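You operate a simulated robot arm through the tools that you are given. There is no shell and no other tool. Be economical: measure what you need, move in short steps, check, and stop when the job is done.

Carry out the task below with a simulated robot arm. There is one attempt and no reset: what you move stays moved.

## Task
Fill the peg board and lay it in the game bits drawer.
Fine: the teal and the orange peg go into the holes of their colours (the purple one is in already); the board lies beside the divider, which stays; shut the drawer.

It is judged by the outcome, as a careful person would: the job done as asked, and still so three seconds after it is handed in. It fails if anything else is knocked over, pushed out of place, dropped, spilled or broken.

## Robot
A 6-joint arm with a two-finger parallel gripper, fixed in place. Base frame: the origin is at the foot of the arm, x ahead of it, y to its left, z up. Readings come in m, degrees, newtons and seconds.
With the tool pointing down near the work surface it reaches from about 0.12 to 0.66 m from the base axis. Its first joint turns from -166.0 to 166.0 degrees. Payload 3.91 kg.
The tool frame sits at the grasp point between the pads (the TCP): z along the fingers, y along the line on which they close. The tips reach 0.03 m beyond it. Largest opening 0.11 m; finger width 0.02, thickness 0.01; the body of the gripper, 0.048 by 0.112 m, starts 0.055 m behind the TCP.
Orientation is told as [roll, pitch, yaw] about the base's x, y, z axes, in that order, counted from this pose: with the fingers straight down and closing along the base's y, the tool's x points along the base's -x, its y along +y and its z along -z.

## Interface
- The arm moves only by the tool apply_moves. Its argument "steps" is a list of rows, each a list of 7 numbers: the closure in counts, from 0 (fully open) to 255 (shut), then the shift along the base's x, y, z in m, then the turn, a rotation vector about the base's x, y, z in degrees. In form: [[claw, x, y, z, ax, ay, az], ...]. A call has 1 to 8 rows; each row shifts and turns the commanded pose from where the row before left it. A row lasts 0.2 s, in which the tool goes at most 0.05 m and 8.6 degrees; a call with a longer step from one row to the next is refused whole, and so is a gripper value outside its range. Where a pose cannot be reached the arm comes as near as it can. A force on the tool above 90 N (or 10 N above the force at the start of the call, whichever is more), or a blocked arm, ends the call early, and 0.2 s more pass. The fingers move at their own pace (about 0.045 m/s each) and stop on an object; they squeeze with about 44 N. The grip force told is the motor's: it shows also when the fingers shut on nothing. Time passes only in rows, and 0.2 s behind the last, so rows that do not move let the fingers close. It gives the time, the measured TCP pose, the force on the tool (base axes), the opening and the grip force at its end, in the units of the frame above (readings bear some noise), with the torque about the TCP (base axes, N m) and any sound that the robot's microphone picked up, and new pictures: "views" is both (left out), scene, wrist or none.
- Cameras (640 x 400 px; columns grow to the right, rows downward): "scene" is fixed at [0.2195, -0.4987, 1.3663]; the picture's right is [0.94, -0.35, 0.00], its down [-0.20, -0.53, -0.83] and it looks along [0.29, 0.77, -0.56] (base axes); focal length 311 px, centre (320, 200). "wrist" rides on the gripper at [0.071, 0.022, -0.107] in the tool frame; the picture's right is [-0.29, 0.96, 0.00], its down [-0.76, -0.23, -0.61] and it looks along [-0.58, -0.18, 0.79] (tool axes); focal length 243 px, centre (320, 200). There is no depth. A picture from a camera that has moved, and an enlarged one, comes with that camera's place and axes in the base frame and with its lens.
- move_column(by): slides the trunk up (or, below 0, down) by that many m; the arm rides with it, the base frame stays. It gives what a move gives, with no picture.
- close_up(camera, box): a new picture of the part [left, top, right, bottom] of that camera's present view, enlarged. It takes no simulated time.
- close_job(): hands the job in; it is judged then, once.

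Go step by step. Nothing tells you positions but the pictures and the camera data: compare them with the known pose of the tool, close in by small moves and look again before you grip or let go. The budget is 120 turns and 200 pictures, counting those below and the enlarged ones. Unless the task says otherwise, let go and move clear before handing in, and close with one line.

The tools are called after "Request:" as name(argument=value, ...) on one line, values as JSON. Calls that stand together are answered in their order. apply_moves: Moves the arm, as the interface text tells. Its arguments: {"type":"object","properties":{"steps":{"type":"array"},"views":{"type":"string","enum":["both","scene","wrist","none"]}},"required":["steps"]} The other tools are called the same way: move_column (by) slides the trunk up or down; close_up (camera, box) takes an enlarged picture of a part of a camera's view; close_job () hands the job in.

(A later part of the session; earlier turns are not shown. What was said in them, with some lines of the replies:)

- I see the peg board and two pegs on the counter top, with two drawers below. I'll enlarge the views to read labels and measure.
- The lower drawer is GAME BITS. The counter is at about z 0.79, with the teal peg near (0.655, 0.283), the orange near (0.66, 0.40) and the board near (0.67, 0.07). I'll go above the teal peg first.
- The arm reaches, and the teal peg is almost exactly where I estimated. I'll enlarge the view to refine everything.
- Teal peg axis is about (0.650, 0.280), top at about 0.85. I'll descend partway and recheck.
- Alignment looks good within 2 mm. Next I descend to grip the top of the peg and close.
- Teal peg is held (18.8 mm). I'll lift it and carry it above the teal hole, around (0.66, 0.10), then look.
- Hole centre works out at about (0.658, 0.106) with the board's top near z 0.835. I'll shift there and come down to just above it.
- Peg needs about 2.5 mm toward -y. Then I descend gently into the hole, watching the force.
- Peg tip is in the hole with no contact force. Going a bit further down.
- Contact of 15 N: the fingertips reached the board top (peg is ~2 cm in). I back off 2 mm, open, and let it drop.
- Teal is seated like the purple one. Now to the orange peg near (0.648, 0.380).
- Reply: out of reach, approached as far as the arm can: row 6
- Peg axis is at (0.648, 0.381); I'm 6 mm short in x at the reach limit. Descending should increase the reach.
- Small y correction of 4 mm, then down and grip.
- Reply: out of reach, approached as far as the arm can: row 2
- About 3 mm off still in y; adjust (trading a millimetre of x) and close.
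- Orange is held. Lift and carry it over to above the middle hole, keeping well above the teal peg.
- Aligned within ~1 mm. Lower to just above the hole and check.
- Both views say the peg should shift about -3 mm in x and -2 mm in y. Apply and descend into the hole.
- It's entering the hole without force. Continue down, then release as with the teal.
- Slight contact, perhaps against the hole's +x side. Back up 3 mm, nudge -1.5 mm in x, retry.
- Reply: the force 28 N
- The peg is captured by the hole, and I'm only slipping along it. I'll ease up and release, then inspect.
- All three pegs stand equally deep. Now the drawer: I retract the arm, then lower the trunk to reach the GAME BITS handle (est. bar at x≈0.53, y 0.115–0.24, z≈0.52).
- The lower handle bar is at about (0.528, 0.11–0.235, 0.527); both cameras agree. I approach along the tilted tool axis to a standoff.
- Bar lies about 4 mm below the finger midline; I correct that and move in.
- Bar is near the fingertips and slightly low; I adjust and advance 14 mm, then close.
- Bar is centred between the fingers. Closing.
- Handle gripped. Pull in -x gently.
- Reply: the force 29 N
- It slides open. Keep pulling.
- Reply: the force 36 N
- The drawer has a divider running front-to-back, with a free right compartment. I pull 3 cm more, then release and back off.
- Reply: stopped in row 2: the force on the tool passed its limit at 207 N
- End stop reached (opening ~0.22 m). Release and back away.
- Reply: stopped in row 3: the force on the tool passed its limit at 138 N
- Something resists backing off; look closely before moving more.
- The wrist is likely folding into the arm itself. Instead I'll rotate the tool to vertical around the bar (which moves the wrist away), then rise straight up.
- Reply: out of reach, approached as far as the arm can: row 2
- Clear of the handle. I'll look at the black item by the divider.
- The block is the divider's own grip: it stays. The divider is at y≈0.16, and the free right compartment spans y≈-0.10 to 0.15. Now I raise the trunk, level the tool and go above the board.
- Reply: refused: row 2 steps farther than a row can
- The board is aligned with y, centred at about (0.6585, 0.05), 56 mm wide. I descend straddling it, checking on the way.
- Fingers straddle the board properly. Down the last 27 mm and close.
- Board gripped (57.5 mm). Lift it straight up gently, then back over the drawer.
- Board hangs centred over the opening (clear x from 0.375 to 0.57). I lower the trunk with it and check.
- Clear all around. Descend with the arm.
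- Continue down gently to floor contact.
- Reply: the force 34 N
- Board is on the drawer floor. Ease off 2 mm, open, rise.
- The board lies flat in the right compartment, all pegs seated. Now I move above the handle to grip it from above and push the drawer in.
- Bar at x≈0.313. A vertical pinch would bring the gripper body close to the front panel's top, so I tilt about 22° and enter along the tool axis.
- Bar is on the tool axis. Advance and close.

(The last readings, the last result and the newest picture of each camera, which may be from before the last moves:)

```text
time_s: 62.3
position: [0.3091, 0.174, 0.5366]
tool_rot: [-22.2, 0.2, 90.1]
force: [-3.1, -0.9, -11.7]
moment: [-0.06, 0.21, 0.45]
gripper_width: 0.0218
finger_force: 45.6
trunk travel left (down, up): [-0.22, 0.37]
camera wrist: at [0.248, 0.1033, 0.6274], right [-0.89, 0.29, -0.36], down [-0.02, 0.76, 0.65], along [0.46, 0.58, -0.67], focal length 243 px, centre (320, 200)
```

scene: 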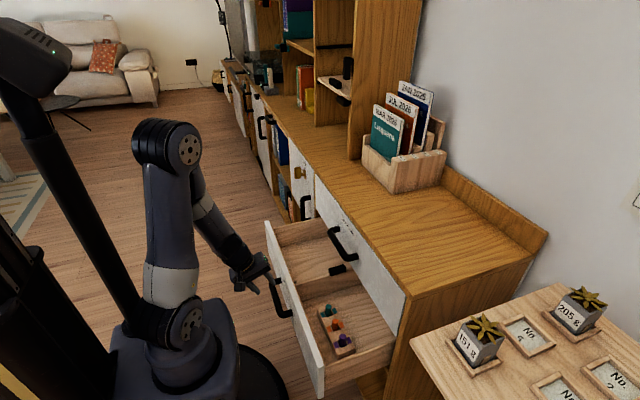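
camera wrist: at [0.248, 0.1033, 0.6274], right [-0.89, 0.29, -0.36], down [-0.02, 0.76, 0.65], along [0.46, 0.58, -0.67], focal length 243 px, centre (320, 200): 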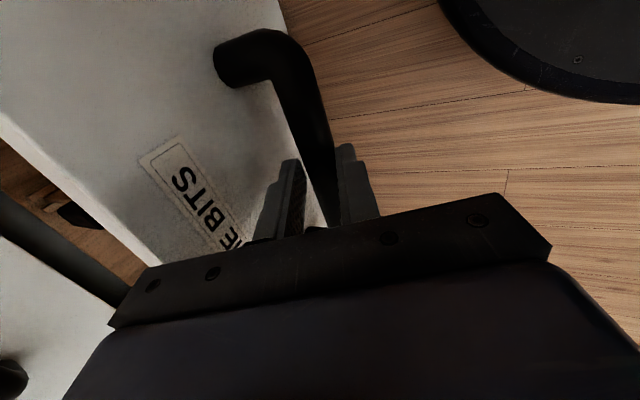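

Gripped. Push the drawer in slowly, first 8–9 cm.

Request:
apply_moves(steps=[[255, 0.007, 0, 0, 0, 0, 0], [255, 0.012, 0, 0, 0, 0, 0], [255, 0.013, 0, 0, 0, 0, 0], [255, 0.013, 0, 0, 0, 0, 0], [255, 0.013, 0, 0, 0, 0, 0], [255, 0.013, 0, 0, 0, 0, 0], [255, 0.01, 0, 0, 0, 0, 0], [255, 0.005, 0, 0, 0, 0, 0]], views="scene")

```text
time_s: 64.1
position: [0.3943, 0.172, 0.5368]
tool_rot: [-22.3, 0.0, 90.1]
force: [-1.1, 1.1, -18.2]
moment: [-0.42, 0.22, 0.31]
gripper_width: 0.0219
finger_force: 45.0
trunk travel left (down, up): [-0.22, 0.37]
```

scene: 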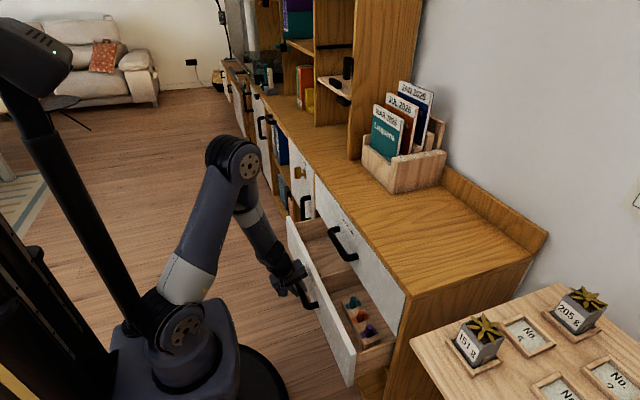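

Now loosen, tilt further to 42° (to pass under the upper handle), and regrip.

Request:
apply_moves(steps=[[150, 0, 0, 0, 0, 0, 0], [150, 0, 0, 0, 0, 0, 0], [150, 0, 0, 0, 0, -6.8, 0], [150, -0.001, 0, -0.001, 0, -6.8, 0], [150, -0.002, 0, -0.002, 0, -6.8, 0], [255, 0, 0, 0, 0, 0, 0], [255, 0, 0, 0, 0, 0, 0], [255, 0, 0, 0, 0, 0, 0]], views="wrist")

```text
time_s: 65.9
position: [0.3902, 0.1729, 0.533]
tool_rot: [-42.4, 0.2, 90.0]
force: [-3.5, -1.4, -20.5]
moment: [0.23, 0.4, 0.52]
gripper_width: 0.0214
finger_force: 45.5
trunk travel left (down, up): [-0.22, 0.37]
camera wrist: at [0.3019, 0.1028, 0.5966], right [-0.71, 0.29, -0.65], down [-0.24, 0.76, 0.6], along [0.67, 0.58, -0.47], focal length 243 px, centre (320, 200)
```

wrist: 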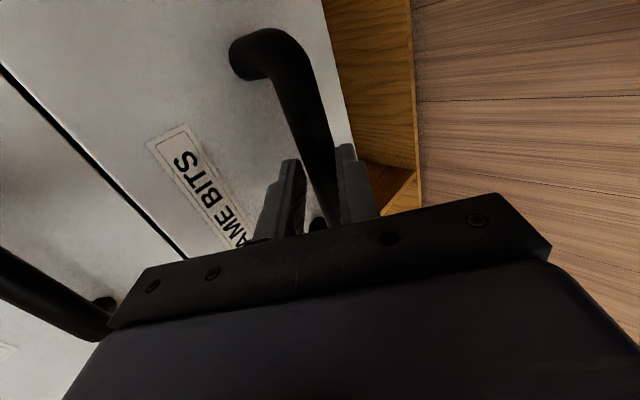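

Request:
apply_moves(steps=[[255, 0.007, 0, 0, 0, 0, 0], [255, 0.013, 0, 0, 0, 0, 0], [255, 0.015, 0, 0, 0, 0, 0], [255, 0.015, 0, 0, 0, 0, 0], [255, 0.015, 0, 0, 0, 0, 0], [255, 0.015, 0, 0, 0, 0, 0], [255, 0.013, 0, 0, 0, 0, 0], [255, 0.007, 0, 0, 0, 0, 0]], views="both")

```text
time_s: 67.7
position: [0.4905, 0.1723, 0.5322]
tool_rot: [-42.6, 0.1, 89.8]
force: [-1.4, -6.0, -26.6]
moment: [-0.63, 0.5, 0.01]
gripper_width: 0.0218
finger_force: 44.9
trunk travel left (down, up): [-0.22, 0.37]
camera wrist: at [0.4025, 0.1029, 0.5965], right [-0.7, 0.29, -0.65], down [-0.24, 0.76, 0.6], along [0.67, 0.58, -0.47], focal length 243 px, centre (320, 200)
```

scene: 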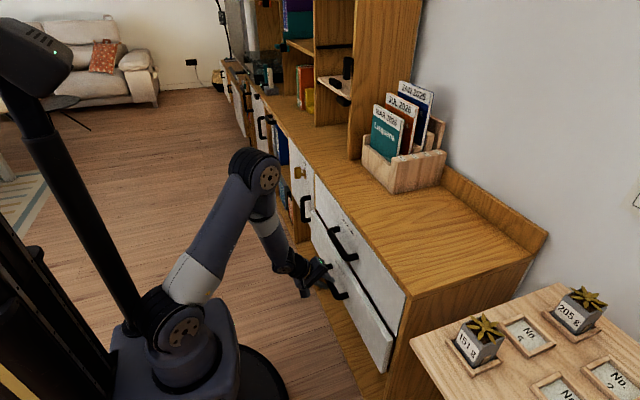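
wrist: 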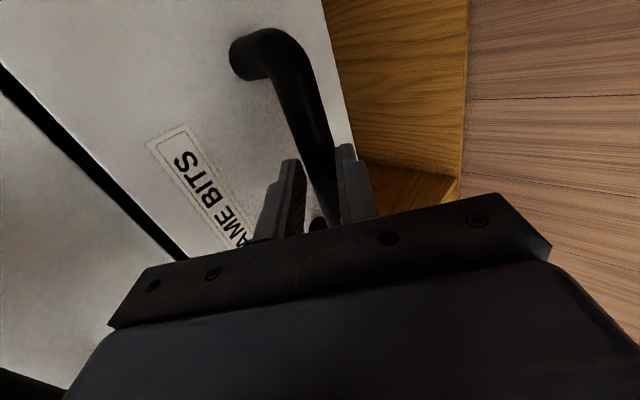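

Almost closed; a few more small pushes until it seats.

Request:
apply_moves(steps=[[255, 0.008, 0, 0, 0, 0, 0], [255, 0.008, 0, 0, 0, 0, 0], [255, 0.006, 0, 0, 0, 0, 0], [255, 0.004, 0, 0, 0, 0, 0], [255, 0.004, 0, 0, 0, 0, 0]], views="scene")

Request:
close_up(camera="scene", box=[290, 200, 420, 380])

```text
time_s: 68.9
position: [0.5158, 0.173, 0.5321]
tool_rot: [-41.9, 0.3, 90.3]
force: [-52.7, -3.2, 6.7]
moment: [-0.41, 1.21, -0.31]
gripper_width: 0.022
finger_force: 45.0
trunk travel left (down, up): [-0.22, 0.37]
```

scene: 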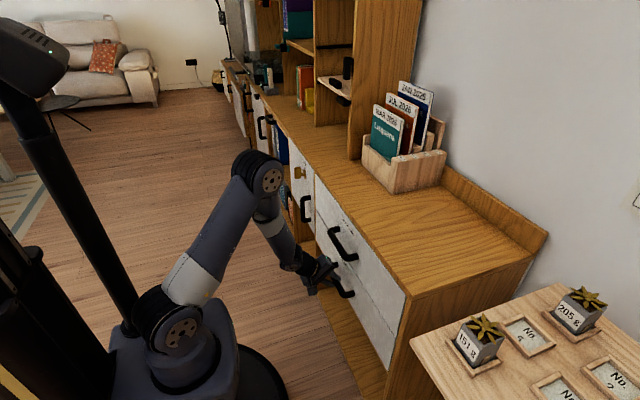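

```text
2.22 times, centred on (355, 290) of scene
camera zoom: at [0.2195, -0.4987, 1.3663], right [0.94, -0.35, 0.0], down [-0.2, -0.53, -0.83], along [0.29, 0.77, -0.56], focal length 692 px, centre (242, 0)
```

zoom: 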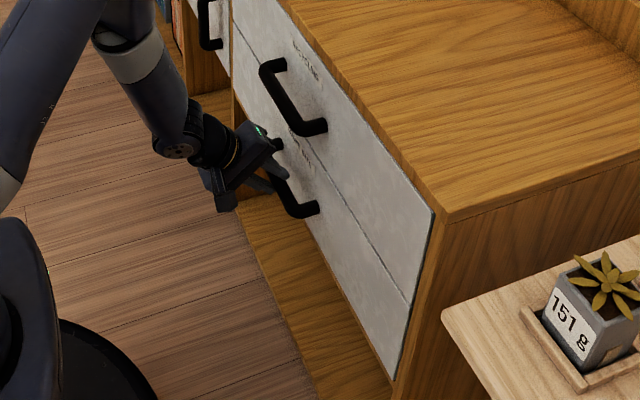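

The drawer is seated flush (stop felt). Relax, open and back out along the tool axis.

Request:
apply_moves(steps=[[255, -0.004, 0, 0, 0, 0, 0], [150, 0, 0, 0, 0, 0, 0], [150, 0, 0, 0, 0, 0, 0], [150, 0, 0, 0, 0, 0, 0], [150, -0.0135, 0, 0.0147, 0, 0, 0], [150, -0.02, 0, 0.022, 0, 0, 0], [150, -0.02, 0, 0.022, 0, 0, 0], [150, -0.03, 0, 0.01, 0, 0, 0]])

Request:
close_up(camera="scene", box=[290, 200, 420, 380])

```text
time_s: 70.7
position: [0.4322, 0.175, 0.602]
tool_rot: [-42.7, 0.0, 90.0]
force: [0.1, -1.2, -0.2]
moment: [0.0, -0.04, -0.02]
gripper_width: 0.0452
finger_force: 0.0
trunk travel left (down, up): [-0.22, 0.37]
camera wrist: at [0.3439, 0.1052, 0.6663], right [-0.7, 0.29, -0.65], down [-0.24, 0.76, 0.6], along [0.67, 0.58, -0.47], focal length 243 px, centre (320, 200)
```

scene: 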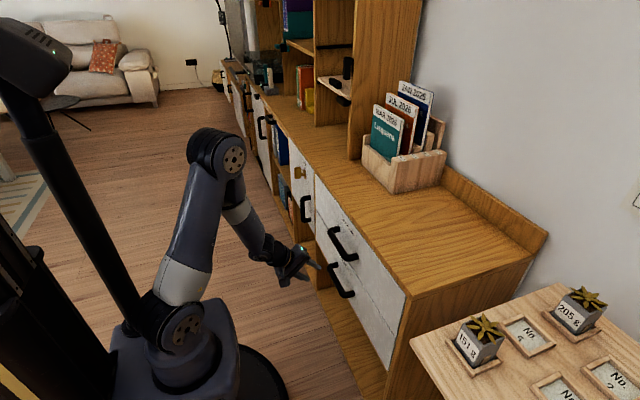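
wrist: 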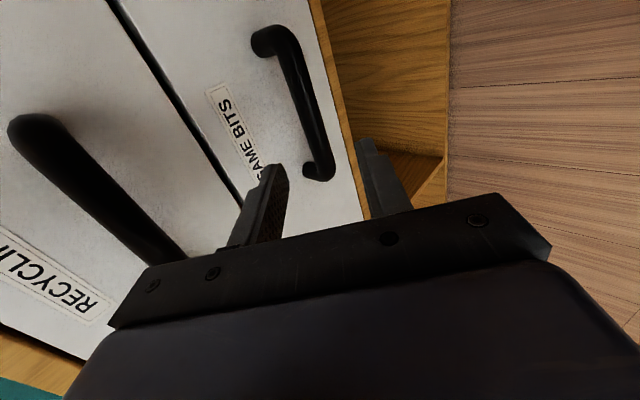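

```text
2.22 times, centred on (355, 290) of scene
camera zoom: at [0.2195, -0.4987, 1.3663], right [0.94, -0.35, 0.0], down [-0.2, -0.53, -0.83], along [0.29, 0.77, -0.56], focal length 692 px, centre (242, 0)
```

zoom: 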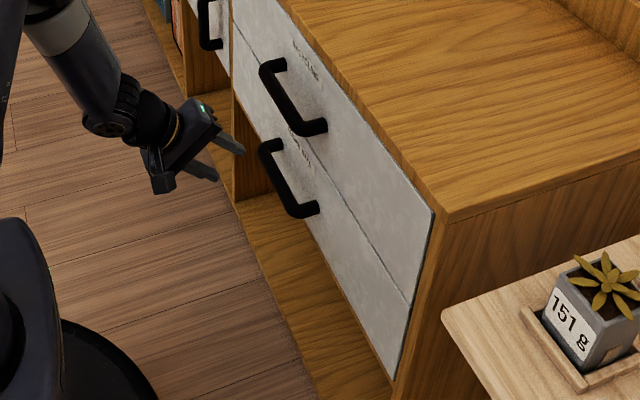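

The drawer is shut flush, the arm is clear, and nothing else was disturbed. Handing in.

Request:
close_job()

```text
The job is handed in.
```

The teal and orange pegs are in their holes, the board lies beside the divider in the GAME BITS drawer, and the drawer is shut.
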